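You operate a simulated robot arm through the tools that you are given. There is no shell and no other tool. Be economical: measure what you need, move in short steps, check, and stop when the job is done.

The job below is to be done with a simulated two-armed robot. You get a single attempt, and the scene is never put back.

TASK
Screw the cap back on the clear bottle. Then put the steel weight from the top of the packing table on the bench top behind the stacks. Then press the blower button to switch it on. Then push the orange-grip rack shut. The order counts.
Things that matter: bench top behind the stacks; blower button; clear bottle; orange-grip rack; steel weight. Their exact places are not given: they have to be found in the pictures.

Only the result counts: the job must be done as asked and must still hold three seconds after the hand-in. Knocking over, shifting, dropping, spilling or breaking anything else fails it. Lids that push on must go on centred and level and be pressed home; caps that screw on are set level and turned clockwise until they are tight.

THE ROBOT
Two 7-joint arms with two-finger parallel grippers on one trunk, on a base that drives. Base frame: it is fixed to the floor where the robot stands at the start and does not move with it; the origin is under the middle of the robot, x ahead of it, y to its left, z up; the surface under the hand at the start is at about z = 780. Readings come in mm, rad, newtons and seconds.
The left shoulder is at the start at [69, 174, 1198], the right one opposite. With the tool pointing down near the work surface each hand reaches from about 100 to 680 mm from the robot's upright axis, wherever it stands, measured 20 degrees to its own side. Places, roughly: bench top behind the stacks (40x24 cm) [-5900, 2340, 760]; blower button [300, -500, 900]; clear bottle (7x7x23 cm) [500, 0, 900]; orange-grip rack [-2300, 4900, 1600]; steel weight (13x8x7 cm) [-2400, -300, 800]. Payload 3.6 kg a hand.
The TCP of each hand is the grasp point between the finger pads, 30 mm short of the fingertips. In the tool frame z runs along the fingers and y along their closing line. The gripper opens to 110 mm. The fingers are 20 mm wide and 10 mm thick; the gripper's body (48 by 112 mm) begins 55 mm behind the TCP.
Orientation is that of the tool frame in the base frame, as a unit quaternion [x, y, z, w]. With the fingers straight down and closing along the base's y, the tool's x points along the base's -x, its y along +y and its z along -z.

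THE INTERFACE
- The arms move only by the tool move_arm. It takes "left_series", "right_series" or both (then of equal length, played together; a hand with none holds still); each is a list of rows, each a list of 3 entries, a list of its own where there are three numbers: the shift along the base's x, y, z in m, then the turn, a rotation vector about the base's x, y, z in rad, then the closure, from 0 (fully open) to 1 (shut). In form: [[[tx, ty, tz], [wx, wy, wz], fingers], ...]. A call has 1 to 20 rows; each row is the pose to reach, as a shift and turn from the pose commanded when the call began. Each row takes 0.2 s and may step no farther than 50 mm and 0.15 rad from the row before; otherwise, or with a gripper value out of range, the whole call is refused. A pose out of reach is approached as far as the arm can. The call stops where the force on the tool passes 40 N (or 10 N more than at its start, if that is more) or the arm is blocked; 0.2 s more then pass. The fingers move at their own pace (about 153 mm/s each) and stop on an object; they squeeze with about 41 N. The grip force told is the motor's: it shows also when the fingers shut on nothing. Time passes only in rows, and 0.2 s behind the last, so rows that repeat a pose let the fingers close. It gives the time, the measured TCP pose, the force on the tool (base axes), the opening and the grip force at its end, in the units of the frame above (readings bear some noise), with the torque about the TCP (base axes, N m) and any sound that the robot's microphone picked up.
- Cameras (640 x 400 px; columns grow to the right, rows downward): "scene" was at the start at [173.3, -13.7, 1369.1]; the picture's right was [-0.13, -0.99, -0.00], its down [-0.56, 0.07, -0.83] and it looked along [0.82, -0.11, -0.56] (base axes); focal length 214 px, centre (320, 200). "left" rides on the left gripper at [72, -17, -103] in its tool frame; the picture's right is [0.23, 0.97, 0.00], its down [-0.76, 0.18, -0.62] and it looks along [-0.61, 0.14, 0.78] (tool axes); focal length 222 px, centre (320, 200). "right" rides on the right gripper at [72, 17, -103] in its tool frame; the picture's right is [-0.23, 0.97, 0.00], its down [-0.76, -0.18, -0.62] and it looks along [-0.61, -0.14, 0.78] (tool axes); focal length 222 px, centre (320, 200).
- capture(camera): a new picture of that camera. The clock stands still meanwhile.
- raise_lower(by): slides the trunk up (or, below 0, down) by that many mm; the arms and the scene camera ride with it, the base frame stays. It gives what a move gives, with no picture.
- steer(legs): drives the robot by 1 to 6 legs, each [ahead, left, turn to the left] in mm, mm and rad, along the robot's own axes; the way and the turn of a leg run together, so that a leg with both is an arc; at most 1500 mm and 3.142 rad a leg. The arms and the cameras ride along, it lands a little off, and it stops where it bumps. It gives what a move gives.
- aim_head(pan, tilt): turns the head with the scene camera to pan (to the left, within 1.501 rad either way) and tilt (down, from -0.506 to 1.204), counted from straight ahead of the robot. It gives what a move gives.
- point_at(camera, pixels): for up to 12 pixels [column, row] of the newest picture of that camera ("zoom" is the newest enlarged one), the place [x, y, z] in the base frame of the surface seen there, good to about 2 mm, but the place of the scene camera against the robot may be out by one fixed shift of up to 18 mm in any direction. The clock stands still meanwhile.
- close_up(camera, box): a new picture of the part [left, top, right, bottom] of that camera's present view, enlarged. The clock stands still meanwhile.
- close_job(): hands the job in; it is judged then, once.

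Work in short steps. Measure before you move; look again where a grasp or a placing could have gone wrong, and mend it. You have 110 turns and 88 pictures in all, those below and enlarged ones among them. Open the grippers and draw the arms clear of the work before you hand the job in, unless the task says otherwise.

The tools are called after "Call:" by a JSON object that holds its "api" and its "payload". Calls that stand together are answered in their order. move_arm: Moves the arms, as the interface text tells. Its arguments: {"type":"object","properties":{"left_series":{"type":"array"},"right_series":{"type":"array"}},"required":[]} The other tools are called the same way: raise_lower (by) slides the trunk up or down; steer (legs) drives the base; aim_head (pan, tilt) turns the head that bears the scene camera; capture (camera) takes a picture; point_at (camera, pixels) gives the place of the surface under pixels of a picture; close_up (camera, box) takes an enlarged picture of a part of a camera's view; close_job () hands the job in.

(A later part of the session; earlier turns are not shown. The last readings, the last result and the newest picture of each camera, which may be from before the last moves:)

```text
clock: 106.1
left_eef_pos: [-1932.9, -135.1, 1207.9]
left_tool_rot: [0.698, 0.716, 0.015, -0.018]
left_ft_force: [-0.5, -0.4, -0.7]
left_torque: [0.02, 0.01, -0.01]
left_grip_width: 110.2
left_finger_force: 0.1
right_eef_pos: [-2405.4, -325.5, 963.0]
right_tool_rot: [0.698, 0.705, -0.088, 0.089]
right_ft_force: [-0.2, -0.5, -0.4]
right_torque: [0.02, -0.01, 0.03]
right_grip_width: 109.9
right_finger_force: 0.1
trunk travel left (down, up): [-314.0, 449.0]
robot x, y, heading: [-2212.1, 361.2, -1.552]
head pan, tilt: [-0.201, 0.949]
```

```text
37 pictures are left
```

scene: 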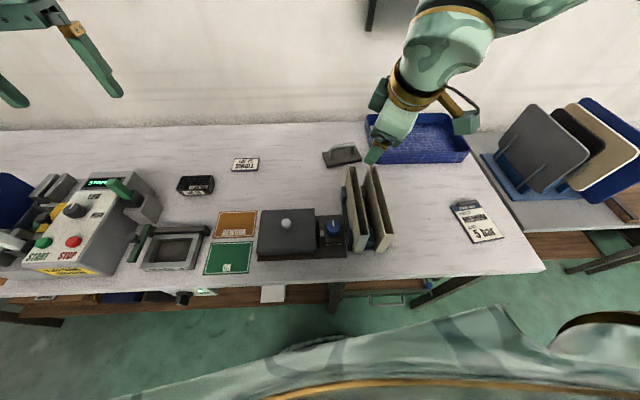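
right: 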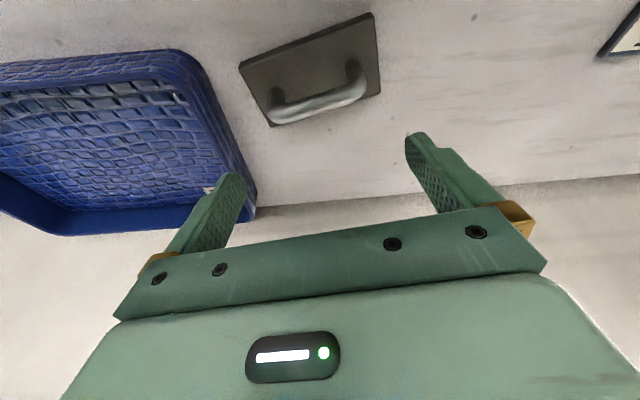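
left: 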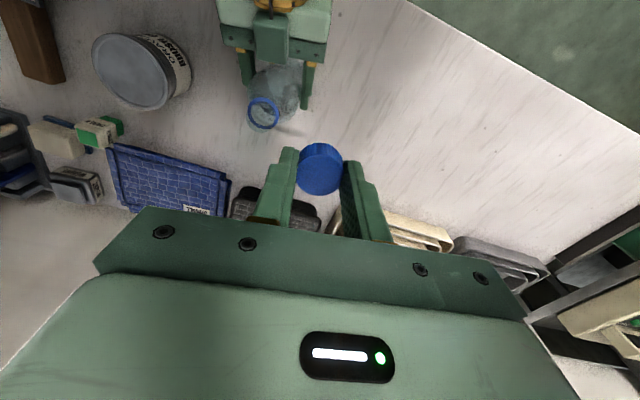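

Reach is fine at (-2405,-326,963). I measure the handle again from here for fine alignment.

Call:
{"api": "point_at", "payload": {"camera": "right", "pixels": [[276, 92], [352, 62], [270, 105], [366, 85], [276, 118], [362, 92], [318, 104], [310, 70], [250, 150], [240, 66], [372, 16], [380, 92]]}}

```text
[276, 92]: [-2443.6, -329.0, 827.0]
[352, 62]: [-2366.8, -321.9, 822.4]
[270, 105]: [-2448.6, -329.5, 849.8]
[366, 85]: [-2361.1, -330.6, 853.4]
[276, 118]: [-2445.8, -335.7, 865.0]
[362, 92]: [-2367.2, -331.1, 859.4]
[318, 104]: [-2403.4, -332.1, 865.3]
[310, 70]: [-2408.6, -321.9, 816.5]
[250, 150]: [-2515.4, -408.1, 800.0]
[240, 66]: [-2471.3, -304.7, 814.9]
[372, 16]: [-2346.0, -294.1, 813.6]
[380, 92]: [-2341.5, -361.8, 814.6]
```

The handle spans x -2450…-2360 at y≈-331, turned about 0.06 rad. I align the yaw and lower to z≈857 with the fingers fully open.

Call:
{"api": "move_arm", "payload": {"right_series": [[[0, 0, -0.03], [0, 0, 0.03], 0.0], [[0, 0, -0.06], [0, 0, 0.06], 0.0], [[0, 0, -0.08], [0, 0, 0.06], 0.0], [[0, -0.001, -0.095], [0, 0, 0.06], 0.0], [[0, -0.001, -0.106], [0, 0, 0.06], 0.0]]}}

Call:
{"api": "capture", "payload": {"camera": "right"}}

```text
clock: 107.3
left_eef_pos: [-1931.2, -135.1, 1207.0]
left_tool_rot: [0.699, 0.715, 0.015, -0.018]
left_ft_force: [-0.1, -0.3, -0.6]
left_torque: [0.04, -0.01, 0.01]
left_grip_width: 110.0
left_finger_force: 0.0
right_eef_pos: [-2406.0, -322.5, 874.3]
right_tool_rot: [0.678, 0.724, -0.088, 0.091]
right_ft_force: [-0.6, 0.0, 0.5]
right_torque: [-0.01, 0.01, -0.01]
right_grip_width: 110.2
right_finger_force: 0.0
right hand out of reach, approached as far as the arm can: row 4, 5
trunk travel left (down, up): [-314.0, 449.0]
robot x, y, heading: [-2207.8, 360.4, -1.555]
head pan, tilt: [-0.201, 0.949]
```

```text
36 pictures are left
```

right: 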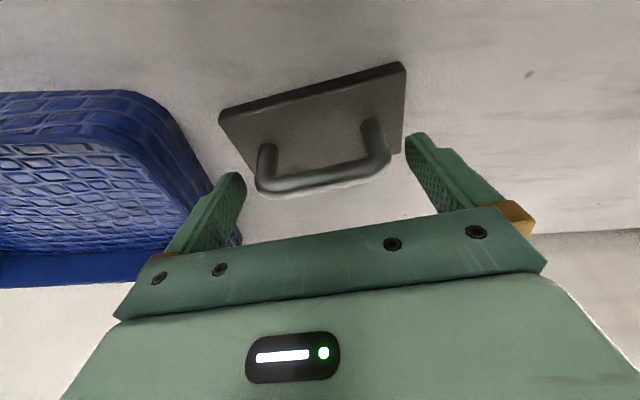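

The arm ends at z≈874, well centred on the handle. I lower the trunk 18 mm to finish the descent.

Call:
{"api": "raise_lower", "payload": {"by": -18}}

Call:
{"api": "close_up", "payload": {"camera": "right", "box": [190, 100, 470, 275]}}

```text
clock: 107.9
left_eef_pos: [-1932.3, -134.4, 1190.1]
left_tool_rot: [0.698, 0.716, 0.015, -0.018]
left_ft_force: [0.3, 0.5, 1.0]
left_torque: [-0.02, -0.03, 0.02]
left_grip_width: 109.9
left_finger_force: 0.0
right_eef_pos: [-2406.2, -323.0, 857.9]
right_tool_rot: [0.676, 0.726, -0.086, 0.091]
right_ft_force: [-1.2, -0.5, 0.5]
right_torque: [0.04, 0.0, 0.0]
right_grip_width: 110.1
right_finger_force: 0.1
trunk travel left (down, up): [-296.0, 467.0]
robot x, y, heading: [-2210.0, 360.5, -1.551]
head pan, tilt: [-0.201, 0.949]
```

```text
2.29 times, centred on (330, 188) of right
```

zoom: 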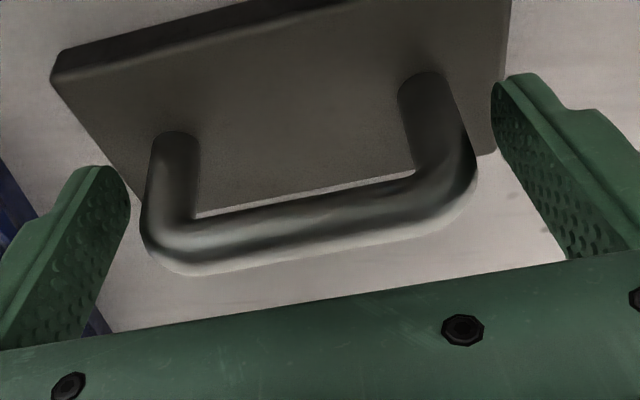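

The fingers straddle the handle ends. I close on it.

Call:
{"api": "move_arm", "payload": {"right_series": [[[-0.001, -0.002, 0], [0, 0, 0], 0.1], [[-0.001, -0.002, 0], [0, 0, 0], 0.3], [[-0.001, -0.002, 0], [0, 0, 0], 0.3], [[-0.001, -0.002, 0], [0, 0, 0], 0.3]]}}

Call:
{"api": "close_up", "payload": {"camera": "right", "box": [190, 100, 470, 275]}}

```text
clock: 108.9
left_eef_pos: [-1932.0, -135.4, 1190.5]
left_tool_rot: [0.698, 0.716, 0.015, -0.018]
left_ft_force: [-1.2, 0.8, -0.3]
left_torque: [0.0, 0.02, 0.0]
left_grip_width: 110.1
left_finger_force: 0.0
right_eef_pos: [-2405.7, -326.5, 856.5]
right_tool_rot: [0.677, 0.725, -0.085, 0.092]
right_ft_force: [-0.2, -1.7, 0.4]
right_torque: [0.23, -0.37, 0.01]
right_grip_width: 94.6
right_finger_force: 41.0
trunk travel left (down, up): [-296.0, 467.0]
robot x, y, heading: [-2206.6, 360.4, -1.553]
head pan, tilt: [-0.201, 0.949]
```

```text
2.29 times, centred on (330, 188) of right
```

zoom: 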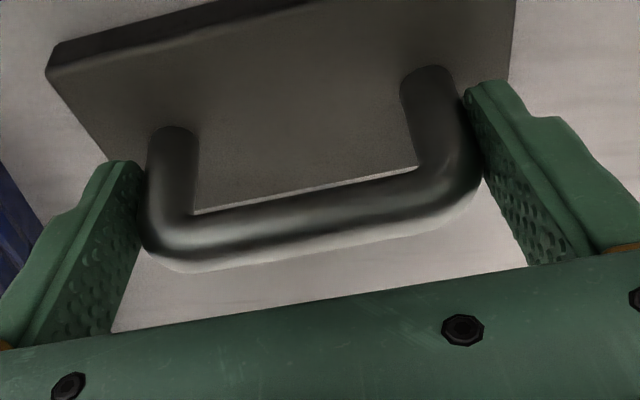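

It is held at 94.6 mm, 41 N. I lift with the trunk and watch.

Call:
{"api": "raise_lower", "payload": {"by": 40}}

Call:
{"api": "close_up", "payload": {"camera": "right", "box": [190, 60, 470, 235]}}

```text
clock: 109.8
left_eef_pos: [-1931.2, -136.9, 1228.9]
left_tool_rot: [0.698, 0.716, 0.018, -0.02]
left_ft_force: [0.5, 0.3, -0.2]
left_torque: [0.01, 0.01, 0.0]
left_grip_width: 110.1
left_finger_force: 0.1
right_eef_pos: [-2407.7, -325.8, 910.9]
right_tool_rot: [0.677, 0.723, -0.095, 0.098]
right_ft_force: [-0.5, -0.6, -13.1]
right_torque: [0.14, 0.05, -0.03]
right_grip_width: 94.5
right_finger_force: 41.0
trunk travel left (down, up): [-336.0, 427.0]
robot x, y, heading: [-2207.5, 359.2, -1.559]
head pan, tilt: [-0.201, 0.949]
```

```text
2.29 times, centred on (330, 148) of right
```

zoom: 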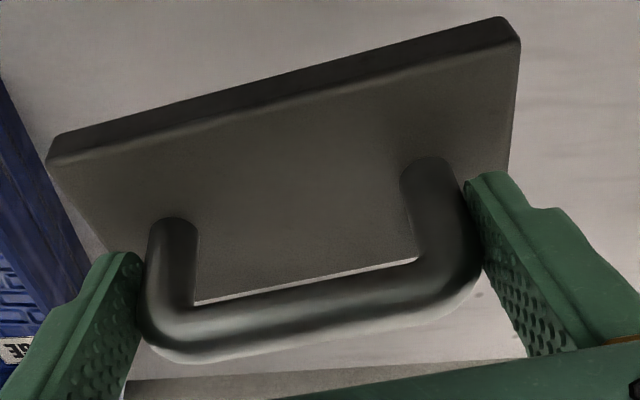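

The weight hangs level (13 N). I raise it well above the dividers, back away from the table, then draw the arm in.

Call:
{"api": "raise_lower", "payload": {"by": 160}}

Call:
{"api": "steer", "payload": {"legs": [[-500, 0, 0]]}}

Call:
{"api": "move_arm", "payload": {"right_series": [[[0, 0.03, 0.0], [0, 0, 0], 0.3], [[0, 0.06, 0.0], [0, 0, 0], 0.3], [[0, 0.09, 0.0], [0, 0, 0], 0.3], [[0, 0.12, 0.0], [0, 0, 0], 0.3], [[0, 0.15, 0.0], [0, 0, 0], 0.3], [[0, 0.18, 0], [0, 0, 0], 0.3], [[0, 0.21, 0], [0, 0, 0], 0.3], [[0, 0.24, 0], [0, 0, 0], 0.3]]}}

Call:
{"api": "aim_head", "payload": {"pan": -1.3, "tilt": 0.4}}

Call:
{"api": "capture", "payload": {"camera": "scene"}}

```text
clock: 111.6
left_eef_pos: [-1932.5, -136.8, 1389.1]
left_tool_rot: [0.698, 0.716, 0.015, -0.019]
left_ft_force: [0.8, -0.5, -1.2]
left_torque: [0.02, -0.03, 0.02]
left_grip_width: 110.2
left_finger_force: 0.0
right_eef_pos: [-2408.2, -320.0, 1127.0]
right_tool_rot: [0.672, 0.718, -0.127, 0.129]
right_ft_force: [-1.0, -0.6, -11.2]
right_torque: [0.16, 0.02, 0.01]
right_grip_width: 94.6
right_finger_force: 40.5
trunk travel left (down, up): [-496.0, 267.0]
robot x, y, heading: [-2212.9, 362.4, -1.552]
head pan, tilt: [-0.201, 0.949]
```

```text
clock: 114.5
left_eef_pos: [-1938.3, 362.5, 1389.9]
left_tool_rot: [0.697, 0.717, 0.015, -0.019]
left_ft_force: [-0.9, -0.5, 0.4]
left_torque: [-0.01, -0.01, 0.03]
left_grip_width: 110.1
left_finger_force: 0.1
right_eef_pos: [-2415.1, 180.2, 1127.0]
right_tool_rot: [0.672, 0.718, -0.127, 0.13]
right_ft_force: [0.7, -0.4, -11.3]
right_torque: [0.13, 0.02, 0.0]
right_grip_width: 94.6
right_finger_force: 41.1
trunk travel left (down, up): [-496.0, 267.0]
robot x, y, heading: [-2217.2, 859.3, -1.553]
head pan, tilt: [-0.201, 0.949]
```

```text
clock: 116.3
left_eef_pos: [-1939.3, 364.3, 1390.3]
left_tool_rot: [0.697, 0.717, 0.015, -0.017]
left_ft_force: [-0.1, 0.6, -0.4]
left_torque: [-0.01, 0.02, 0.02]
left_grip_width: 109.8
left_finger_force: 0.1
right_eef_pos: [-2415.1, 422.6, 1129.3]
right_tool_rot: [0.672, 0.718, -0.127, 0.13]
right_ft_force: [0.4, 0.2, -12.0]
right_torque: [0.12, 0.0, 0.0]
right_grip_width: 94.7
right_finger_force: 40.7
trunk travel left (down, up): [-496.0, 267.0]
robot x, y, heading: [-2219.2, 860.3, -1.549]
head pan, tilt: [-0.201, 0.949]
```

```text
clock: 117.7
left_eef_pos: [-1938.9, 364.1, 1389.6]
left_tool_rot: [0.696, 0.717, 0.015, -0.019]
left_ft_force: [-0.6, -0.7, 1.1]
left_torque: [0.01, 0.03, 0.0]
left_grip_width: 110.1
left_finger_force: 0.0
right_eef_pos: [-2414.2, 419.4, 1127.8]
right_tool_rot: [0.672, 0.718, -0.128, 0.129]
right_ft_force: [0.4, 0.2, -12.4]
right_torque: [0.11, 0.0, 0.0]
right_grip_width: 94.6
right_finger_force: 40.7
trunk travel left (down, up): [-496.0, 267.0]
robot x, y, heading: [-2221.8, 858.2, -1.552]
head pan, tilt: [-1.3, 0.4]
```

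```text
32 pictures are left
```

scene: 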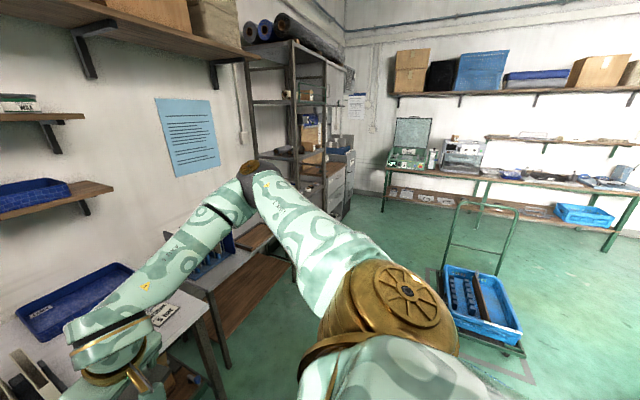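

I turn right to face along -x toward the far bench and look where the free path runs.

Call:
{"api": "steer", "payload": {"legs": [[0, 0, -1.59]]}}

Call:
{"api": "aim_head", "payload": {"pan": -0.2, "tilt": 0.4}}

Call:
{"api": "capture", "payload": {"camera": "scene"}}

Call:
{"api": "point_at", "payload": {"camera": "scene", "pixels": [[320, 150], [380, 150], [440, 150], [260, 150], [320, 200], [380, 200], [440, 200], [500, 200], [320, 250], [400, 250], [480, 250], [400, 300]]}}

```text
clock: 121.9
left_eef_pos: [-2719.4, 587.2, 1389.9]
left_tool_rot: [1.0, 0.007, 0.024, -0.003]
left_ft_force: [-0.6, 0.0, 1.2]
left_torque: [0.03, -0.05, 0.02]
left_grip_width: 110.0
left_finger_force: 0.0
right_eef_pos: [-2655.7, 1060.5, 1130.0]
right_tool_rot: [0.983, 0.027, -0.181, 0.001]
right_ft_force: [0.5, -0.1, -11.6]
right_torque: [-0.01, -0.15, 0.0]
right_grip_width: 94.3
right_finger_force: 41.4
trunk travel left (down, up): [-496.0, 267.0]
robot x, y, heading: [-2218.5, 861.1, -3.137]
head pan, tilt: [-1.3, 0.4]
```

```text
clock: 123.2
left_eef_pos: [-2720.1, 586.3, 1389.4]
left_tool_rot: [1.0, 0.007, 0.024, -0.003]
left_ft_force: [-0.8, 0.4, -0.5]
left_torque: [-0.01, 0.01, 0.02]
left_grip_width: 109.9
left_finger_force: 0.1
right_eef_pos: [-2656.3, 1061.0, 1128.7]
right_tool_rot: [0.983, 0.025, -0.182, -0.001]
right_ft_force: [0.4, 0.2, -11.2]
right_torque: [0.0, -0.16, -0.01]
right_grip_width: 94.9
right_finger_force: 41.2
trunk travel left (down, up): [-496.0, 267.0]
robot x, y, heading: [-2219.9, 863.1, -3.14]
head pan, tilt: [-0.201, 0.4]
```

```text
31 pictures are left
```

scene: 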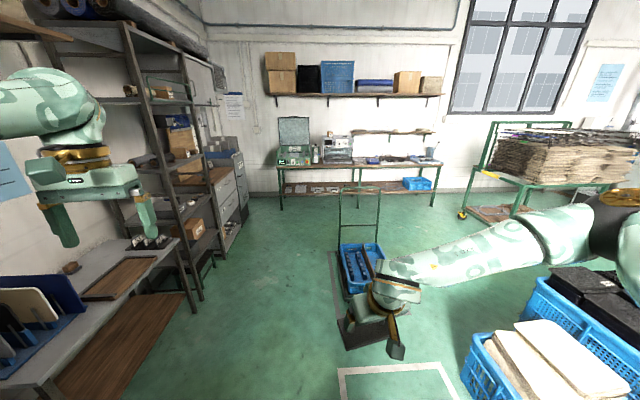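

```text
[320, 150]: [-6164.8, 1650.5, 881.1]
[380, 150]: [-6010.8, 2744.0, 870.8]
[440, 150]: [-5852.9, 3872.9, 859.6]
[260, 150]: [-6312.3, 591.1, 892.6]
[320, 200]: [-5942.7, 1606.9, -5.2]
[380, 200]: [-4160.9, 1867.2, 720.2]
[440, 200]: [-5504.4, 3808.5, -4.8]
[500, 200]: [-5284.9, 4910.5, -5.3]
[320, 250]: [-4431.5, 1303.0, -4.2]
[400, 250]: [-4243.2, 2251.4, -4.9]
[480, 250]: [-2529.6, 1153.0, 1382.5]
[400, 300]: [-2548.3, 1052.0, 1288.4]
```

The far bench spans columns 280–440. I enlarge it to find the stacks and the free top behind them.

Call:
{"api": "close_up", "payload": {"camera": "scene", "box": [270, 110, 450, 215]}}

Call:
{"api": "point_at", "payload": {"camera": "scene", "pixels": [[290, 166], [330, 167], [355, 165], [375, 164], [400, 162], [436, 160], [300, 195], [430, 190], [350, 195], [385, 290], [345, 240], [345, 310]]}}

```text
3.56 times, centred on (360, 162) of scene
```

zoom: 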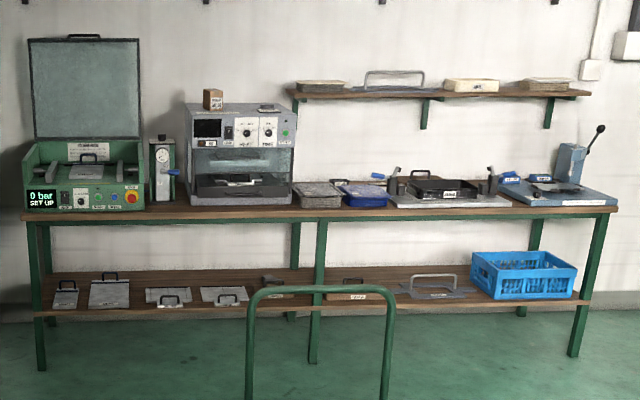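

```text
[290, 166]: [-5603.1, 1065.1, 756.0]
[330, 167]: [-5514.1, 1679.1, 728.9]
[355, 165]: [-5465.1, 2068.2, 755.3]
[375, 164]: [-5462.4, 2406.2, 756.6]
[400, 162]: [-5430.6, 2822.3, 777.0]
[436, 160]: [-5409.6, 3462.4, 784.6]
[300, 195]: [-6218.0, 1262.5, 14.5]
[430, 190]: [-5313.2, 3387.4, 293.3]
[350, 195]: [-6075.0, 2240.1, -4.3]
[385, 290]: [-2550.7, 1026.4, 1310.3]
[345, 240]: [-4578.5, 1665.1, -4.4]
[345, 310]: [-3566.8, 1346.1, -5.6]
```

The bench edge is at x≈-5460, top z≈756, with two tray stacks near y≈2100–2500. I check the clearances of rack and trolley for my lane along y≈860.

Call:
{"api": "point_at", "payload": {"camera": "scene", "pixels": [[195, 305], [215, 262], [242, 225], [247, 205], [341, 195], [340, 285], [345, 298], [383, 262], [215, 160], [235, 180], [277, 300], [277, 240]]}}

```text
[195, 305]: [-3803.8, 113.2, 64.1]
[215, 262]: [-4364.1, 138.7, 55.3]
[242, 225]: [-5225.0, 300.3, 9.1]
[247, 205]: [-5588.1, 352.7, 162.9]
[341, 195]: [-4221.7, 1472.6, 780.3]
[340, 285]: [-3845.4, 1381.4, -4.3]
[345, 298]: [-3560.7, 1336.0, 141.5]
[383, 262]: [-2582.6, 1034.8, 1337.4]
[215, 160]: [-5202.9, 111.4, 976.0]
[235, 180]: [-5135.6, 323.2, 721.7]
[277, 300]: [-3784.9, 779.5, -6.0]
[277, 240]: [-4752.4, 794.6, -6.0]
```

The lane is clear (rack y≤320, trolley y≥1336). I drive ahead 2650 mm, then sideways right 1450 mm in front of the bench.

Call:
{"api": "steer", "payload": {"legs": [[1400, 30, 0], [1250, 0, 0], [0, -1480, 0]]}}

Call:
{"api": "aim_head", "payload": {"pan": 0, "tilt": 0.6}}

Call:
{"api": "capture", "payload": {"camera": "scene"}}

```text
clock: 143.0
left_eef_pos: [-5341.1, 2061.8, 1389.7]
left_tool_rot: [1.0, -0.015, 0.024, -0.002]
left_ft_force: [-0.8, -1.0, 0.7]
left_torque: [0.0, -0.02, 0.01]
left_grip_width: 110.0
left_finger_force: 0.0
right_eef_pos: [-5256.3, 2533.9, 1129.7]
right_tool_rot: [0.983, 0.006, -0.181, -0.003]
right_ft_force: [0.7, -0.1, -11.4]
right_torque: [0.0, -0.14, -0.01]
right_grip_width: 94.4
right_finger_force: 41.5
trunk travel left (down, up): [-496.0, 267.0]
robot x, y, heading: [-4829.1, 2312.7, 3.101]
head pan, tilt: [-0.201, 0.4]
```

```text
clock: 143.8
left_eef_pos: [-5340.8, 2062.3, 1388.9]
left_tool_rot: [1.0, -0.015, 0.023, -0.001]
left_ft_force: [-0.5, -0.6, -0.8]
left_torque: [0.02, 0.02, -0.01]
left_grip_width: 109.9
left_finger_force: 0.1
right_eef_pos: [-5258.2, 2533.2, 1128.3]
right_tool_rot: [0.984, 0.004, -0.18, -0.005]
right_ft_force: [0.4, 0.7, -12.0]
right_torque: [-0.02, -0.16, 0.0]
right_grip_width: 94.3
right_finger_force: 40.8
trunk travel left (down, up): [-496.0, 267.0]
robot x, y, heading: [-4831.2, 2313.2, 3.103]
head pan, tilt: [0.0, 0.6]
```

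```text
29 pictures are left
```

scene: 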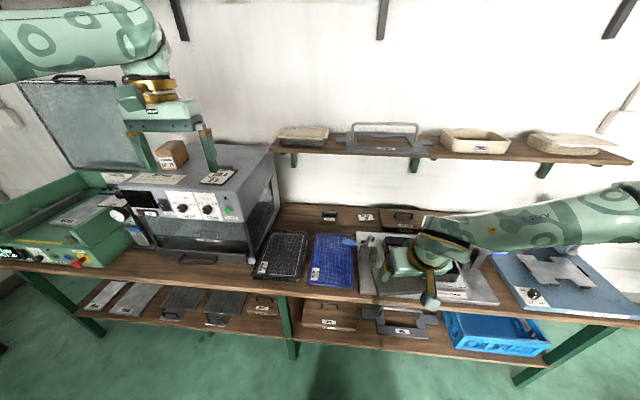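

The stacks stand at (281,257) and (332,260); the free wood strip behind them is around (320,222). I measure the strip, stacks and small things behind.

Call:
{"api": "close_up", "payload": {"camera": "scene", "box": [240, 190, 440, 315]}}

Call:
{"api": "point_at", "payload": {"camera": "scene", "pixels": [[300, 230], [320, 226], [345, 228], [300, 212], [330, 216], [365, 217], [395, 218], [285, 235], [330, 237], [265, 280], [330, 290], [290, 150]]}}

```text
3.20 times, centred on (340, 252) of scene
```

zoom: 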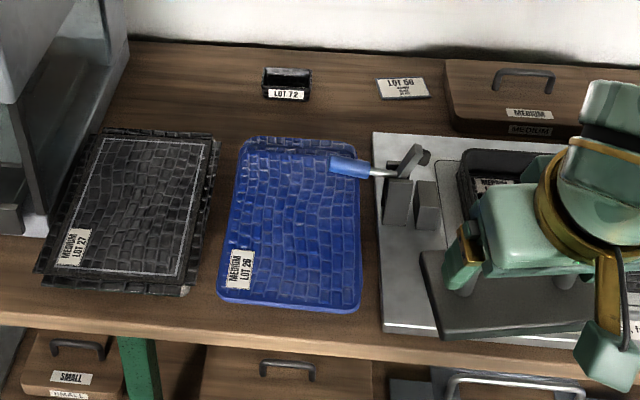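

```text
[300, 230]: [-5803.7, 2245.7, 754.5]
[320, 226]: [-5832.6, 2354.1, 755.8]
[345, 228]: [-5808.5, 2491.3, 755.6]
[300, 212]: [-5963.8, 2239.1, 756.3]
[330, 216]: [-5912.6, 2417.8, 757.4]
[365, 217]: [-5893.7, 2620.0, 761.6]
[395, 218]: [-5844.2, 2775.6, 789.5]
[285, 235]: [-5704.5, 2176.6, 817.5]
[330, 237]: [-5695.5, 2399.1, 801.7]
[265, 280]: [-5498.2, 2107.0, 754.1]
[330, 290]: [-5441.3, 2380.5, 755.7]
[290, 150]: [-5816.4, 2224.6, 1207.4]
```

The spot at about (-5840,2270) is free: behind the stacks, left of the LOT 72 box. I check the heights of meter, shelf and box before moving in.

Call:
{"api": "point_at", "payload": {"camera": "scene", "pixels": [[230, 170], [170, 150], [250, 200], [270, 150], [280, 160], [420, 160], [325, 210], [278, 200], [250, 255], [347, 245], [360, 300], [180, 262]]}}

Call:
{"api": "steer", "payload": {"legs": [[0, 225, 0.038], [200, 0, 0]]}}

```text
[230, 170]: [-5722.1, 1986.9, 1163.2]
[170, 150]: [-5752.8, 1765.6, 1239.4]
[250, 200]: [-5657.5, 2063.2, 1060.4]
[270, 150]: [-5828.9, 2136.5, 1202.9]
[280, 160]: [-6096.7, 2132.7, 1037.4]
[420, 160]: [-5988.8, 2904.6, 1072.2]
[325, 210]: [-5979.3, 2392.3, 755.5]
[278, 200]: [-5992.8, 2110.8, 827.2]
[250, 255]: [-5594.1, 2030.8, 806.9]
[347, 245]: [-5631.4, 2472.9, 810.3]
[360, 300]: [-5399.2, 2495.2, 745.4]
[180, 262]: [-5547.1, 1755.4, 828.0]
```

```text
clock: 146.7
left_eef_pos: [-5541.5, 1814.8, 1388.8]
left_tool_rot: [1.0, 0.003, 0.024, -0.001]
left_ft_force: [-0.2, 0.0, 1.4]
left_torque: [0.02, 0.0, 0.0]
left_grip_width: 109.8
left_finger_force: 0.0
right_eef_pos: [-5473.4, 2290.2, 1129.2]
right_tool_rot: [0.983, 0.023, -0.18, 0.0]
right_ft_force: [-0.4, -1.0, -11.9]
right_torque: [0.01, -0.14, 0.01]
right_grip_width: 94.3
right_finger_force: 40.8
trunk travel left (down, up): [-496.0, 267.0]
robot x, y, heading: [-5039.5, 2084.4, 3.14]
head pan, tilt: [0.0, 0.6]
```

The meter is 1163 high, so the left hand must be drawn in before lowering. I retract it now.

Call:
{"api": "move_arm", "payload": {"left_series": [[[0.03, 0, 0.005], [0, 0, 0], 0.5], [[0.06, 0, 0.01], [0, 0, 0], 0.5], [[0.09, 0, 0.015], [0, 0, 0], 0.5], [[0.12, 0, 0.02], [0, 0, 0], 0.5], [[0.15, 0, 0.025], [0, 0, 0], 0.5], [[0.185, 0, 0.03], [0, 0, 0], 0.5]]}}

Call:
{"api": "steer", "payload": {"legs": [[125, 0, 0]]}}

```text
clock: 148.1
left_eef_pos: [-5383.6, 1784.3, 1382.3]
left_tool_rot: [1.0, 0.004, 0.024, -0.001]
left_ft_force: [0.3, 0.8, 0.4]
left_torque: [-0.03, -0.01, -0.02]
left_grip_width: 55.0
left_finger_force: 0.0
left hand out of reach, approached as far as the arm can: row 3, 4, 5, 6
right_eef_pos: [-5473.2, 2290.3, 1127.6]
right_tool_rot: [0.983, 0.022, -0.18, 0.0]
right_ft_force: [0.0, -0.9, -11.5]
right_torque: [-0.02, -0.12, -0.02]
right_grip_width: 94.9
right_finger_force: 41.1
trunk travel left (down, up): [-496.0, 267.0]
robot x, y, heading: [-5036.5, 2086.2, 3.141]
head pan, tilt: [0.0, 0.6]
```

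```text
clock: 149.4
left_eef_pos: [-5510.7, 1785.0, 1381.8]
left_tool_rot: [1.0, 0.002, 0.023, -0.002]
left_ft_force: [-1.3, -1.0, 0.4]
left_torque: [-0.02, -0.01, 0.01]
left_grip_width: 55.2
left_finger_force: 0.1
right_eef_pos: [-5599.6, 2290.5, 1129.0]
right_tool_rot: [0.983, 0.022, -0.18, -0.001]
right_ft_force: [-0.2, 0.6, -10.9]
right_torque: [0.02, -0.15, 0.0]
right_grip_width: 94.4
right_finger_force: 41.0
trunk travel left (down, up): [-496.0, 267.0]
robot x, y, heading: [-5169.0, 2083.3, 3.138]
head pan, tilt: [0.0, 0.6]
```

The left hand is a bit close to the meter's front; I pull it further back and lower.

Call:
{"api": "move_arm", "payload": {"left_series": [[[0.02, 0, -0.03], [0, 0, 0], 0.5], [[0.04, 0, -0.06], [0, 0, 0], 0.5], [[0.06, 0, -0.09], [0, 0, 0], 0.5], [[0.09, 0, -0.12], [0, 0, 0], 0.5], [[0.12, 0, -0.12], [0, 0, 0], 0.5]], "right_series": [[[-0.02, -0.003, -0.03], [0, 0, 0], 0.3], [[-0.06, -0.006, -0.06], [0, 0, 0], 0.3], [[-0.1, -0.009, -0.09], [0, 0, 0], 0.3], [[-0.14, -0.012, -0.11], [0, 0, 0], 0.3], [[-0.17, -0.015, -0.13], [0, 0, 0], 0.3]]}}

Call:
{"api": "capture", "payload": {"camera": "right"}}

Call:
{"api": "capture", "payload": {"camera": "scene"}}

```text
clock: 150.6
left_eef_pos: [-5413.7, 1780.3, 1263.6]
left_tool_rot: [1.0, 0.001, 0.025, -0.002]
left_ft_force: [0.2, -0.6, -0.2]
left_torque: [-0.01, -0.01, -0.01]
left_grip_width: 55.1
left_finger_force: 0.2
left hand out of reach, approached as far as the arm can: row 5
right_eef_pos: [-5771.7, 2276.1, 999.1]
right_tool_rot: [0.983, 0.022, -0.181, -0.001]
right_ft_force: [-0.8, 0.4, -11.8]
right_torque: [0.01, -0.15, -0.01]
right_grip_width: 94.2
right_finger_force: 40.9
trunk travel left (down, up): [-496.0, 267.0]
robot x, y, heading: [-5165.9, 2086.9, 3.134]
head pan, tilt: [0.0, 0.6]
```

```text
27 pictures are left
```

right: 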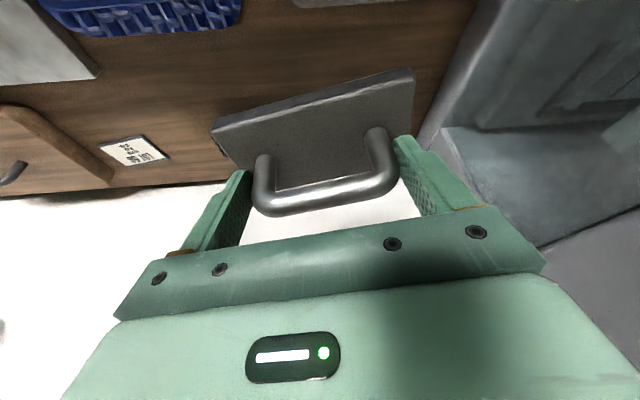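

```text
26 pictures are left
```

scene: 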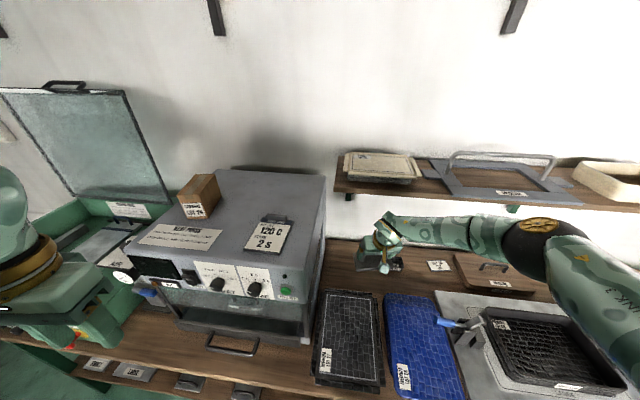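

The reach is fine and the spot below is clear wood. I level the plate (undo the 0.115 rad tilt), shift to x≈-5838, and lower the trunk 130 mm.

Call:
{"api": "move_arm", "payload": {"right_series": [[[-0.022, -0.002, 0], [0, -0.04, 0], 0.3], [[-0.044, -0.004, 0], [0, -0.08, 0], 0.3], [[-0.066, -0.006, 0], [0, -0.115, 0], 0.3]]}}

Call:
{"api": "raise_lower", "payload": {"by": -130}}

Call:
{"api": "capture", "payload": {"camera": "right"}}

Call:
{"api": "point_at", "payload": {"camera": "right", "pixels": [[210, 60], [330, 40], [430, 60], [260, 100], [180, 130], [220, 150], [410, 75], [215, 125], [390, 170], [270, 190]]}}

```text
clock: 151.4
left_eef_pos: [-5412.7, 1778.9, 1264.7]
left_tool_rot: [1.0, 0.002, 0.023, -0.002]
left_ft_force: [-0.3, -0.2, 0.1]
left_torque: [0.05, -0.02, 0.01]
left_grip_width: 54.8
left_finger_force: 0.0
right_eef_pos: [-5804.2, 2260.0, 1022.1]
right_tool_rot: [0.992, 0.022, -0.124, 0.0]
right_ft_force: [0.7, 0.0, -11.6]
right_torque: [-0.02, -0.13, -0.01]
right_grip_width: 94.7
right_finger_force: 40.9
right hand out of reach, approached as far as the arm can: row 2, 3
trunk travel left (down, up): [-496.0, 267.0]
robot x, y, heading: [-5166.9, 2082.8, 3.136]
head pan, tilt: [0.0, 0.6]
```

```text
clock: 152.9
left_eef_pos: [-5429.0, 1779.1, 1120.4]
left_tool_rot: [0.998, 0.002, 0.057, -0.001]
left_ft_force: [1.1, 0.4, -0.4]
left_torque: [0.02, 0.02, -0.03]
left_grip_width: 55.1
left_finger_force: 0.0
right_eef_pos: [-5805.2, 2259.8, 891.5]
right_tool_rot: [0.992, 0.021, -0.125, -0.001]
right_ft_force: [-0.9, -0.2, -11.7]
right_torque: [0.02, -0.08, 0.0]
right_grip_width: 94.0
right_finger_force: 41.0
trunk travel left (down, up): [-366.0, 397.0]
robot x, y, heading: [-5163.4, 2085.6, 3.134]
head pan, tilt: [0.0, 0.6]
```

```text
25 pictures are left
```

right: 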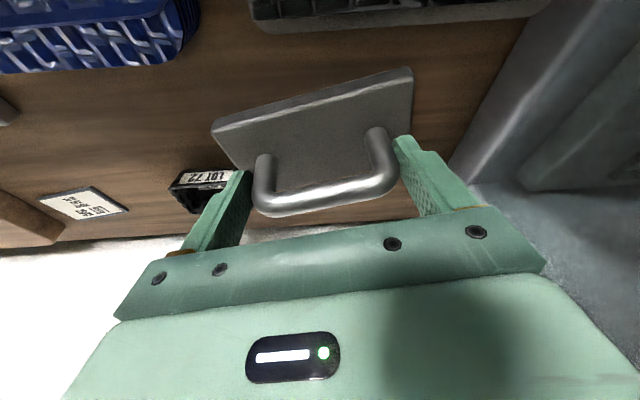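

```text
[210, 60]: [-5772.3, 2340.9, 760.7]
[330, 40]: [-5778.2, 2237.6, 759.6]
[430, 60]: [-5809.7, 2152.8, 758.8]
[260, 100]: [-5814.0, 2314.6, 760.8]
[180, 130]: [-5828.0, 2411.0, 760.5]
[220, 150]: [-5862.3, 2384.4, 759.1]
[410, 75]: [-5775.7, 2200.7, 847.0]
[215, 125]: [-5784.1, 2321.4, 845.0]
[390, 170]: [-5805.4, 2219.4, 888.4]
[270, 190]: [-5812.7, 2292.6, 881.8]
```

The bench surface is at z≈760 in this frame and the weight's centre at (-5810,2260). I move 30 mm further back and 40 mm lower, short steps.

Call:
{"api": "move_arm", "payload": {"right_series": [[[-0.01, 0.003, -0.01], [0, 0, 0], 0.3], [[-0.02, 0.005, -0.02], [0, 0, 0], 0.3], [[-0.03, 0.005, -0.03], [0, 0, 0], 0.3]]}}

Call:
{"api": "raise_lower", "payload": {"by": -25}}

```text
clock: 153.7
left_eef_pos: [-5428.9, 1780.8, 1120.3]
left_tool_rot: [0.998, 0.002, 0.057, -0.002]
left_ft_force: [0.1, 0.6, -0.1]
left_torque: [-0.02, -0.01, 0.01]
left_grip_width: 55.0
left_finger_force: 0.1
right_eef_pos: [-5824.3, 2266.0, 870.0]
right_tool_rot: [0.992, 0.022, -0.125, 0.0]
right_ft_force: [0.0, 0.6, -10.9]
right_torque: [-0.02, -0.1, 0.01]
right_grip_width: 94.5
right_finger_force: 41.0
right hand out of reach, approached as far as the arm can: row 3
trunk travel left (down, up): [-366.0, 397.0]
robot x, y, heading: [-5166.7, 2087.9, 3.136]
head pan, tilt: [0.0, 0.6]
```

```text
clock: 154.4
left_eef_pos: [-5431.0, 1779.8, 1093.5]
left_tool_rot: [0.998, 0.002, 0.064, -0.002]
left_ft_force: [-0.3, -0.1, 0.8]
left_torque: [0.01, -0.02, 0.02]
left_grip_width: 55.0
left_finger_force: 0.1
right_eef_pos: [-5825.1, 2264.7, 847.7]
right_tool_rot: [0.992, 0.022, -0.125, 0.0]
right_ft_force: [0.3, -0.2, -11.0]
right_torque: [-0.01, -0.11, -0.04]
right_grip_width: 94.6
right_finger_force: 40.6
trunk travel left (down, up): [-341.0, 422.0]
robot x, y, heading: [-5165.6, 2086.8, 3.135]
head pan, tilt: [0.0, 0.6]
```

Nearly there: 30 mm to go. I push 12 mm further back and lower the trunk 26 mm, leaving a few mm.

Call:
{"api": "move_arm", "payload": {"right_series": [[[-0.006, 0, -0.003], [0, 0, 0], 0.3], [[-0.012, 0, -0.006], [0, 0, 0], 0.3]]}}

Call:
{"api": "raise_lower", "payload": {"by": -18}}

Call:
{"api": "close_up", "payload": {"camera": "right", "box": [160, 40, 480, 240]}}

```text
clock: 155.1
left_eef_pos: [-5432.2, 1780.1, 1093.2]
left_tool_rot: [0.998, 0.002, 0.063, -0.002]
left_ft_force: [-1.0, 0.5, 0.4]
left_torque: [0.01, 0.03, -0.01]
left_grip_width: 55.0
left_finger_force: 0.1
right_eef_pos: [-5829.6, 2264.2, 843.4]
right_tool_rot: [0.992, 0.02, -0.124, 0.001]
right_ft_force: [0.5, -0.5, -11.6]
right_torque: [0.01, -0.13, 0.01]
right_grip_width: 94.5
right_finger_force: 41.1
right hand out of reach, approached as far as the arm can: row 2
trunk travel left (down, up): [-341.0, 422.0]
robot x, y, heading: [-5165.4, 2088.5, 3.134]
head pan, tilt: [0.0, 0.6]
```

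```text
clock: 155.7
left_eef_pos: [-5434.9, 1780.0, 1073.3]
left_tool_rot: [0.998, 0.002, 0.069, -0.002]
left_ft_force: [-0.3, -0.2, -0.2]
left_torque: [-0.02, 0.02, 0.01]
left_grip_width: 54.9
left_finger_force: 0.0
right_eef_pos: [-5830.9, 2265.7, 825.5]
right_tool_rot: [0.992, 0.021, -0.124, 0.001]
right_ft_force: [1.0, -0.3, -11.1]
right_torque: [-0.03, -0.06, 0.01]
right_grip_width: 94.2
right_finger_force: 41.3
trunk travel left (down, up): [-323.0, 440.0]
robot x, y, heading: [-5166.6, 2088.7, 3.134]
head pan, tilt: [0.0, 0.6]
```

```text
2.00 times, centred on (320, 140) of right
```

zoom: 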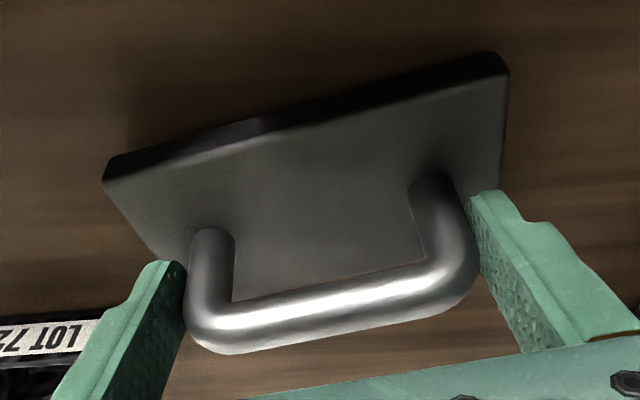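

About 8 mm remain. I lower the trunk 7 mm and read the force.

Call:
{"api": "raise_lower", "payload": {"by": -7}}

```text
clock: 156.3
left_eef_pos: [-5436.7, 1780.0, 1066.2]
left_tool_rot: [0.998, 0.001, 0.07, -0.003]
left_ft_force: [0.5, -0.2, 0.6]
left_torque: [0.01, -0.01, 0.01]
left_grip_width: 54.9
left_finger_force: 0.1
right_eef_pos: [-5830.5, 2266.0, 820.2]
right_tool_rot: [0.992, 0.022, -0.126, 0.0]
right_ft_force: [-3.2, 1.4, -0.8]
right_torque: [-0.68, 0.53, -0.28]
right_grip_width: 94.6
right_finger_force: 40.5
trunk travel left (down, up): [-316.0, 447.0]
robot x, y, heading: [-5165.6, 2085.4, 3.137]
head pan, tilt: [0.0, 0.6]
```

The weight is now borne by the bench (force fell from -11 to -1 N). I press 1.5 mm further so it settles, then open.

Call:
{"api": "move_arm", "payload": {"right_series": [[[0, 0, -0.0015], [0, 0, 0], 0.3], [[0, 0, -0.0015], [0, 0, 0], 0.2], [[0, 0, -0.0015], [0, 0, 0], 0.1], [[0, 0, -0.0015], [0, 0, 0], 0.0], [[0, 0, -0.0015], [0, 0, 0], 0.0]]}}

Call:
{"api": "close_up", "payload": {"camera": "right", "box": [160, 40, 480, 240]}}

Call:
{"api": "point_at", "payload": {"camera": "zoom", "pixels": [[130, 190], [490, 80], [300, 120], [300, 180], [60, 340], [300, 40]]}}

```text
clock: 157.5
left_eef_pos: [-5436.0, 1778.0, 1066.4]
left_tool_rot: [0.998, 0.002, 0.07, -0.003]
left_ft_force: [-1.1, 0.5, -0.6]
left_torque: [-0.03, 0.01, -0.02]
left_grip_width: 54.8
left_finger_force: 0.2
right_eef_pos: [-5829.2, 2263.3, 818.9]
right_tool_rot: [0.992, 0.022, -0.124, 0.0]
right_ft_force: [0.0, -0.1, 0.6]
right_torque: [-0.02, 0.04, 0.03]
right_grip_width: 109.9
right_finger_force: 0.1
trunk travel left (down, up): [-316.0, 447.0]
robot x, y, heading: [-5164.7, 2086.4, 3.133]
head pan, tilt: [0.0, 0.6]
```

```text
2.00 times, centred on (320, 140) of right
```

zoom: 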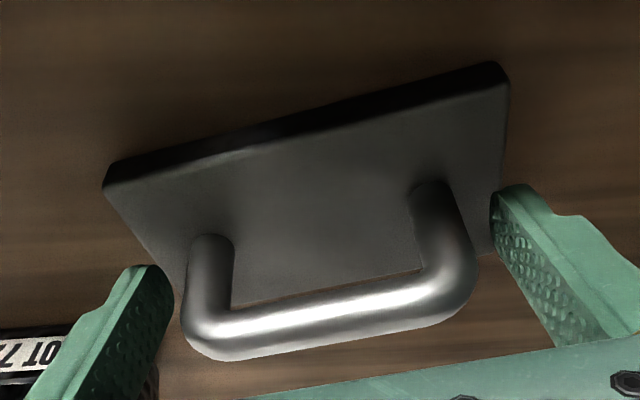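

```text
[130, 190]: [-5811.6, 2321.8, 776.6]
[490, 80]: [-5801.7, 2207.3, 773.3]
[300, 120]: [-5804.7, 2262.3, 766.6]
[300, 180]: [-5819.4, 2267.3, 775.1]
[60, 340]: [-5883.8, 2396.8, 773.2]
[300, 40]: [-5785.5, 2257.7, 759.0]
```

The weight lies flat on the bench at about (-5843,2265), released. I raise straight up, then back away along the way I came.

Call:
{"api": "raise_lower", "payload": {"by": 150}}

Call:
{"api": "close_up", "payload": {"camera": "right", "box": [120, 0, 520, 250]}}

```text
clock: 159.2
left_eef_pos: [-5435.9, 1778.7, 1216.9]
left_tool_rot: [0.998, 0.002, 0.07, -0.003]
left_ft_force: [1.2, 0.1, 1.0]
left_torque: [-0.01, 0.02, -0.01]
left_grip_width: 55.2
left_finger_force: 0.1
right_eef_pos: [-5828.6, 2263.7, 1011.1]
right_tool_rot: [0.987, 0.021, -0.159, 0.0]
right_ft_force: [-0.5, 0.2, -0.3]
right_torque: [0.01, 0.01, -0.01]
right_grip_width: 110.1
right_finger_force: 0.1
trunk travel left (down, up): [-466.0, 297.0]
robot x, y, heading: [-5166.6, 2088.0, 3.134]
head pan, tilt: [0.0, 0.6]
```

```text
1.60 times, centred on (320, 125) of right
```

zoom: 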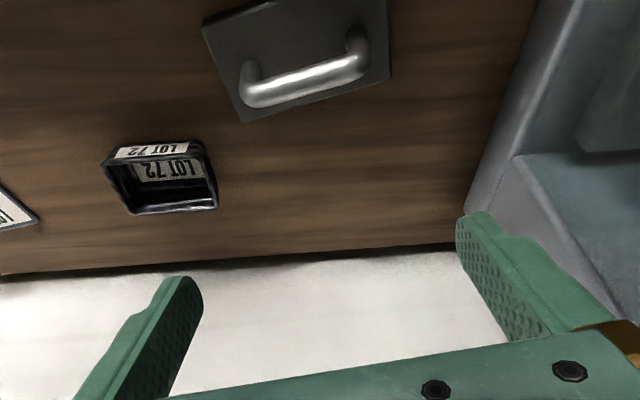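

The weight stands free next to the LOT 72 box. I drive back, sideways to my lane, draw the right arm in, and reverse to x≈-2230.

Call:
{"api": "steer", "payload": {"legs": [[-340, 0, 0.007], [0, 1250, 0]]}}

Call:
{"api": "move_arm", "payload": {"right_series": [[[0.04, 0, 0], [0, 0, 0], 0.3], [[0.08, 0, 0], [0, 0, 0], 0.3], [[0.12, 0, 0], [0, 0, 0], 0.3], [[0.16, 0, 0], [0, 0, 0], 0.3], [[0.2, 0, 0], [0, 0, 0], 0.3], [[0.24, 0, 0], [0, 0, 0], 0.3], [[0.27, 0, 0], [0, 0, 0], 0.3]]}}

Call:
{"api": "steer", "payload": {"legs": [[-1300, 0, 0], [-1300, 0, 0], [0, 0, 1.571], [0, 0, 1.571]]}}

Call:
{"api": "aim_head", "payload": {"pan": 0, "tilt": 0.5}}

Call:
{"api": "capture", "payload": {"camera": "scene"}}

```text
clock: 167.3
left_eef_pos: [-5098.8, 524.5, 1216.7]
left_tool_rot: [0.998, 0.005, 0.07, -0.004]
left_ft_force: [0.1, 0.6, -0.2]
left_torque: [-0.04, 0.01, -0.03]
left_grip_width: 55.0
left_finger_force: 0.0
right_eef_pos: [-5492.0, 1008.3, 1011.4]
right_tool_rot: [0.987, 0.024, -0.16, 0.0]
right_ft_force: [0.1, 0.2, 1.0]
right_torque: [0.02, 0.0, 0.02]
right_grip_width: 109.6
right_finger_force: 0.2
trunk travel left (down, up): [-466.0, 297.0]
robot x, y, heading: [-4833.5, 831.6, -3.145]
head pan, tilt: [0.0, 0.6]
```

```text
clock: 168.9
left_eef_pos: [-5098.3, 525.2, 1217.5]
left_tool_rot: [0.998, 0.004, 0.07, -0.005]
left_ft_force: [0.3, 0.2, -0.7]
left_torque: [0.01, 0.01, -0.02]
left_grip_width: 54.9
left_finger_force: 0.0
right_eef_pos: [-5222.1, 1006.9, 1010.3]
right_tool_rot: [0.987, 0.024, -0.161, 0.0]
right_ft_force: [-0.8, 0.3, -0.6]
right_torque: [0.01, -0.02, -0.02]
right_grip_width: 77.2
right_finger_force: 0.0
trunk travel left (down, up): [-466.0, 297.0]
robot x, y, heading: [-4827.4, 834.4, -3.141]
head pan, tilt: [0.0, 0.6]
```

```text
clock: 189.6
left_eef_pos: [-1935.9, 1198.2, 1216.0]
left_tool_rot: [-0.04, 0.997, -0.007, -0.071]
left_ft_force: [-0.4, 0.6, -0.5]
left_torque: [-0.01, -0.03, -0.04]
left_grip_width: 55.3
left_finger_force: 0.2
right_eef_pos: [-1778.4, 725.3, 1009.7]
right_tool_rot: [-0.06, 0.985, 0.006, 0.16]
right_ft_force: [-0.5, 0.1, -0.6]
right_torque: [-0.03, 0.01, -0.02]
right_grip_width: 77.1
right_finger_force: 0.1
trunk travel left (down, up): [-466.0, 297.0]
robot x, y, heading: [-2181.6, 870.0, 0.076]
head pan, tilt: [0.0, 0.6]
```

```text
clock: 190.2
left_eef_pos: [-1936.6, 1198.2, 1218.5]
left_tool_rot: [-0.041, 0.997, -0.006, -0.071]
left_ft_force: [0.0, 0.2, -0.5]
left_torque: [-0.01, -0.02, -0.02]
left_grip_width: 54.8
left_finger_force: 0.0
right_eef_pos: [-1777.5, 724.7, 1010.7]
right_tool_rot: [-0.06, 0.985, 0.005, 0.16]
right_ft_force: [-0.7, 0.9, 0.4]
right_torque: [-0.02, 0.0, 0.01]
right_grip_width: 76.8
right_finger_force: 0.1
trunk travel left (down, up): [-466.0, 297.0]
robot x, y, heading: [-2179.4, 873.6, 0.073]
head pan, tilt: [0.0, 0.499]
```

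```text
21 pictures are left
```

scene: 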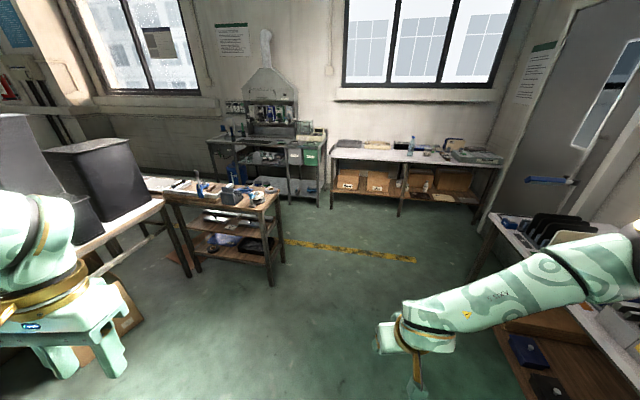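

I see the bench ahead with the blower at its right end (475,155). I straighten the heading, go back to my first lane and up to near my starting place, stopping short.

Call:
{"api": "steer", "payload": {"legs": [[0, 0, -0.075], [0, -440, 0], [1500, 0, 0], [100, 0, 0], [0, -430, 0], [300, 0, 0]]}}

Call:
{"api": "aim_head", "payload": {"pan": -0.6, "tilt": 0.7}}

Call:
{"api": "capture", "payload": {"camera": "scene"}}

```text
clock: 205.0
left_eef_pos: [-34.2, 277.4, 1216.3]
left_tool_rot: [0.002, 0.997, -0.003, -0.071]
left_ft_force: [0.1, 0.6, -0.3]
left_torque: [0.01, 0.03, -0.01]
left_grip_width: 54.9
left_finger_force: 0.1
right_eef_pos: [82.5, -205.9, 1010.2]
right_tool_rot: [-0.017, 0.987, -0.002, 0.16]
right_ft_force: [-0.1, 0.4, -0.6]
right_torque: [0.0, 0.02, -0.03]
right_grip_width: 76.9
right_finger_force: 0.1
trunk travel left (down, up): [-466.0, 297.0]
robot x, y, heading: [-305.7, -26.5, -0.011]
head pan, tilt: [0.0, 0.499]
```

```text
clock: 206.0
left_eef_pos: [-34.2, 277.1, 1217.6]
left_tool_rot: [0.002, 0.997, -0.003, -0.071]
left_ft_force: [-0.6, -0.1, 0.6]
left_torque: [0.0, -0.01, 0.01]
left_grip_width: 54.9
left_finger_force: 0.1
right_eef_pos: [82.7, -207.8, 1010.4]
right_tool_rot: [-0.016, 0.987, -0.002, 0.161]
right_ft_force: [-0.1, 0.1, 0.4]
right_torque: [-0.02, 0.01, 0.02]
right_grip_width: 76.9
right_finger_force: 0.0
trunk travel left (down, up): [-466.0, 297.0]
robot x, y, heading: [-305.7, -28.5, -0.014]
head pan, tilt: [-0.6, 0.7]
```

```text
20 pictures are left
```

scene: 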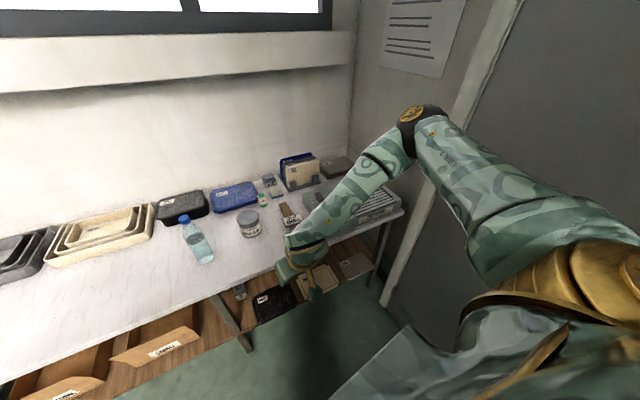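

The wall limits room on the right, so I only go ahead 230 mm and reach right for the button.

Call:
{"api": "steer", "payload": {"legs": [[230, 0, 0.013]]}}

Call:
{"api": "move_arm", "payload": {"right_series": [[[0, -0.03, 0], [0, 0.08, 0], 0.8], [[0, -0.06, 0], [0, 0.16, 0], 1.0], [[0, -0.1, 0], [0, 0.24, 0], 1.0], [[0, -0.14, 0], [0, 0.322, 0], 1.0], [[0, -0.18, 0], [0, 0.322, 0], 1.0], [[0, -0.22, 0], [0, 0.322, 0], 1.0], [[-0.03, -0.25, 0], [0, 0.322, 0], 1.0]]}}

Call:
{"api": "capture", "payload": {"camera": "right"}}

```text
clock: 207.7
left_eef_pos: [193.1, 277.6, 1218.0]
left_tool_rot: [-0.003, 0.998, -0.002, -0.07]
left_ft_force: [0.2, -0.2, -0.7]
left_torque: [0.02, 0.01, -0.01]
left_grip_width: 54.9
left_finger_force: 0.0
right_eef_pos: [313.8, -204.8, 1008.8]
right_tool_rot: [-0.022, 0.987, -0.001, 0.161]
right_ft_force: [-0.1, -0.3, -0.6]
right_torque: [0.01, 0.04, 0.02]
right_grip_width: 76.6
right_finger_force: 0.1
trunk travel left (down, up): [-466.0, 297.0]
robot x, y, heading: [-78.9, -31.1, -0.0]
head pan, tilt: [-0.6, 0.7]
```

```text
clock: 209.3
left_eef_pos: [189.7, 276.9, 1218.4]
left_tool_rot: [-0.004, 0.998, -0.002, -0.07]
left_ft_force: [0.4, -0.8, -0.5]
left_torque: [0.01, -0.01, 0.04]
left_grip_width: 55.0
left_finger_force: 0.0
right_eef_pos: [282.7, -456.4, 1010.1]
right_tool_rot: [-0.022, 1.0, 0.003, 0.0]
right_ft_force: [0.2, 0.6, -0.2]
right_torque: [-0.02, -0.04, -0.01]
right_grip_width: 0.1
right_finger_force: 38.0
trunk travel left (down, up): [-466.0, 297.0]
robot x, y, heading: [-77.2, -29.1, -0.006]
head pan, tilt: [-0.6, 0.7]
```

```text
19 pictures are left
```

right: 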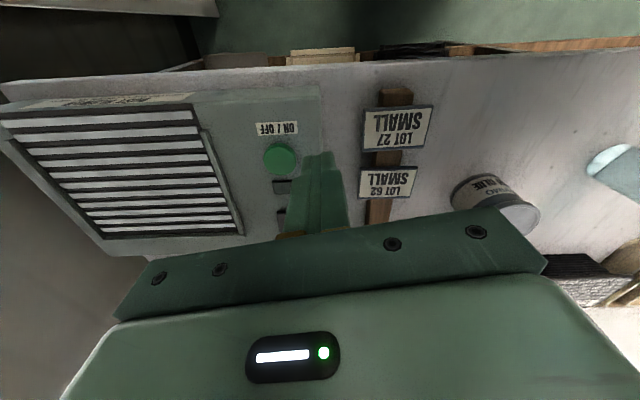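

The green button labelled ON/OFF is at (280,158) in the right picture. I measure it.

Call:
{"api": "point_at", "payload": {"camera": "right", "pixels": [[280, 158], [270, 160], [290, 156], [280, 147], [281, 170], [260, 190], [283, 187], [330, 200]]}}

Call:
{"api": "close_up", "payload": {"camera": "right", "box": [240, 110, 340, 220]}}

```text
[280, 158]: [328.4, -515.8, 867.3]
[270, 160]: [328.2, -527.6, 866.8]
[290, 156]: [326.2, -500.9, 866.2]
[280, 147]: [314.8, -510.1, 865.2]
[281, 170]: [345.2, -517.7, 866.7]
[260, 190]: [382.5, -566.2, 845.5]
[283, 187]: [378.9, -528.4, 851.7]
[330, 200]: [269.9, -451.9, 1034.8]
```

```text
3.64 times, centred on (290, 165) of right
```

zoom: 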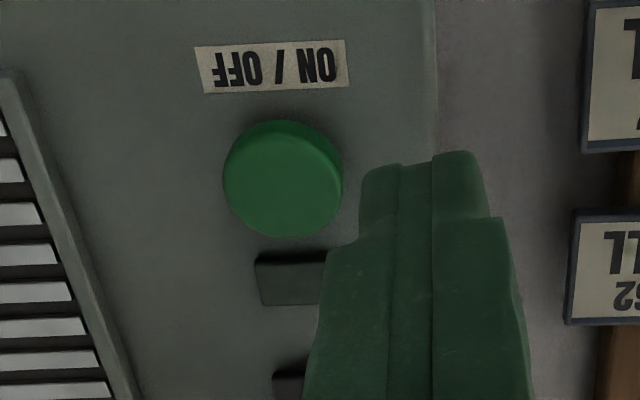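

The button's centre is (329,-514), top z≈866.5. I move the closed fingertips above it, then press slowly.

Call:
{"api": "move_arm", "payload": {"right_series": [[[0.02, -0.03, -0.02], [0, 0, 0], 1.0], [[0.046, -0.058, -0.05], [0, 0, 0], 1.0], [[0.046, -0.058, -0.09], [0, 0, 0], 1.0], [[0.046, -0.058, -0.105], [0, 0, 0], 1.0]]}}

Call:
{"api": "close_up", "payload": {"camera": "right", "box": [240, 110, 400, 220]}}

```text
clock: 210.3
left_eef_pos: [191.7, 276.6, 1216.4]
left_tool_rot: [-0.003, 0.997, -0.003, -0.071]
left_ft_force: [-0.2, -0.8, -0.4]
left_torque: [-0.01, -0.01, -0.02]
left_grip_width: 55.1
left_finger_force: 0.0
right_eef_pos: [301.3, -491.5, 973.9]
right_tool_rot: [-0.021, 1.0, 0.002, 0.001]
right_ft_force: [-1.0, -0.7, -0.4]
right_torque: [0.03, -0.01, 0.02]
right_grip_width: 0.0
right_finger_force: 37.7
right hand out of reach, approached as far as the arm can: row 2, 3, 4
trunk travel left (down, up): [-466.0, 297.0]
robot x, y, heading: [-75.9, -33.1, -0.009]
head pan, tilt: [-0.6, 0.7]
```

```text
3.64 times, centred on (320, 165) of right
```

zoom: 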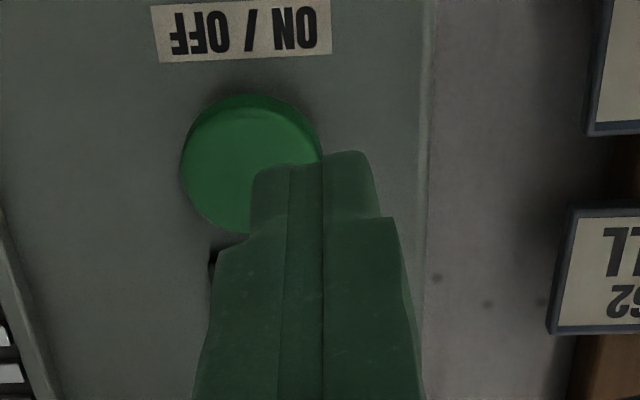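

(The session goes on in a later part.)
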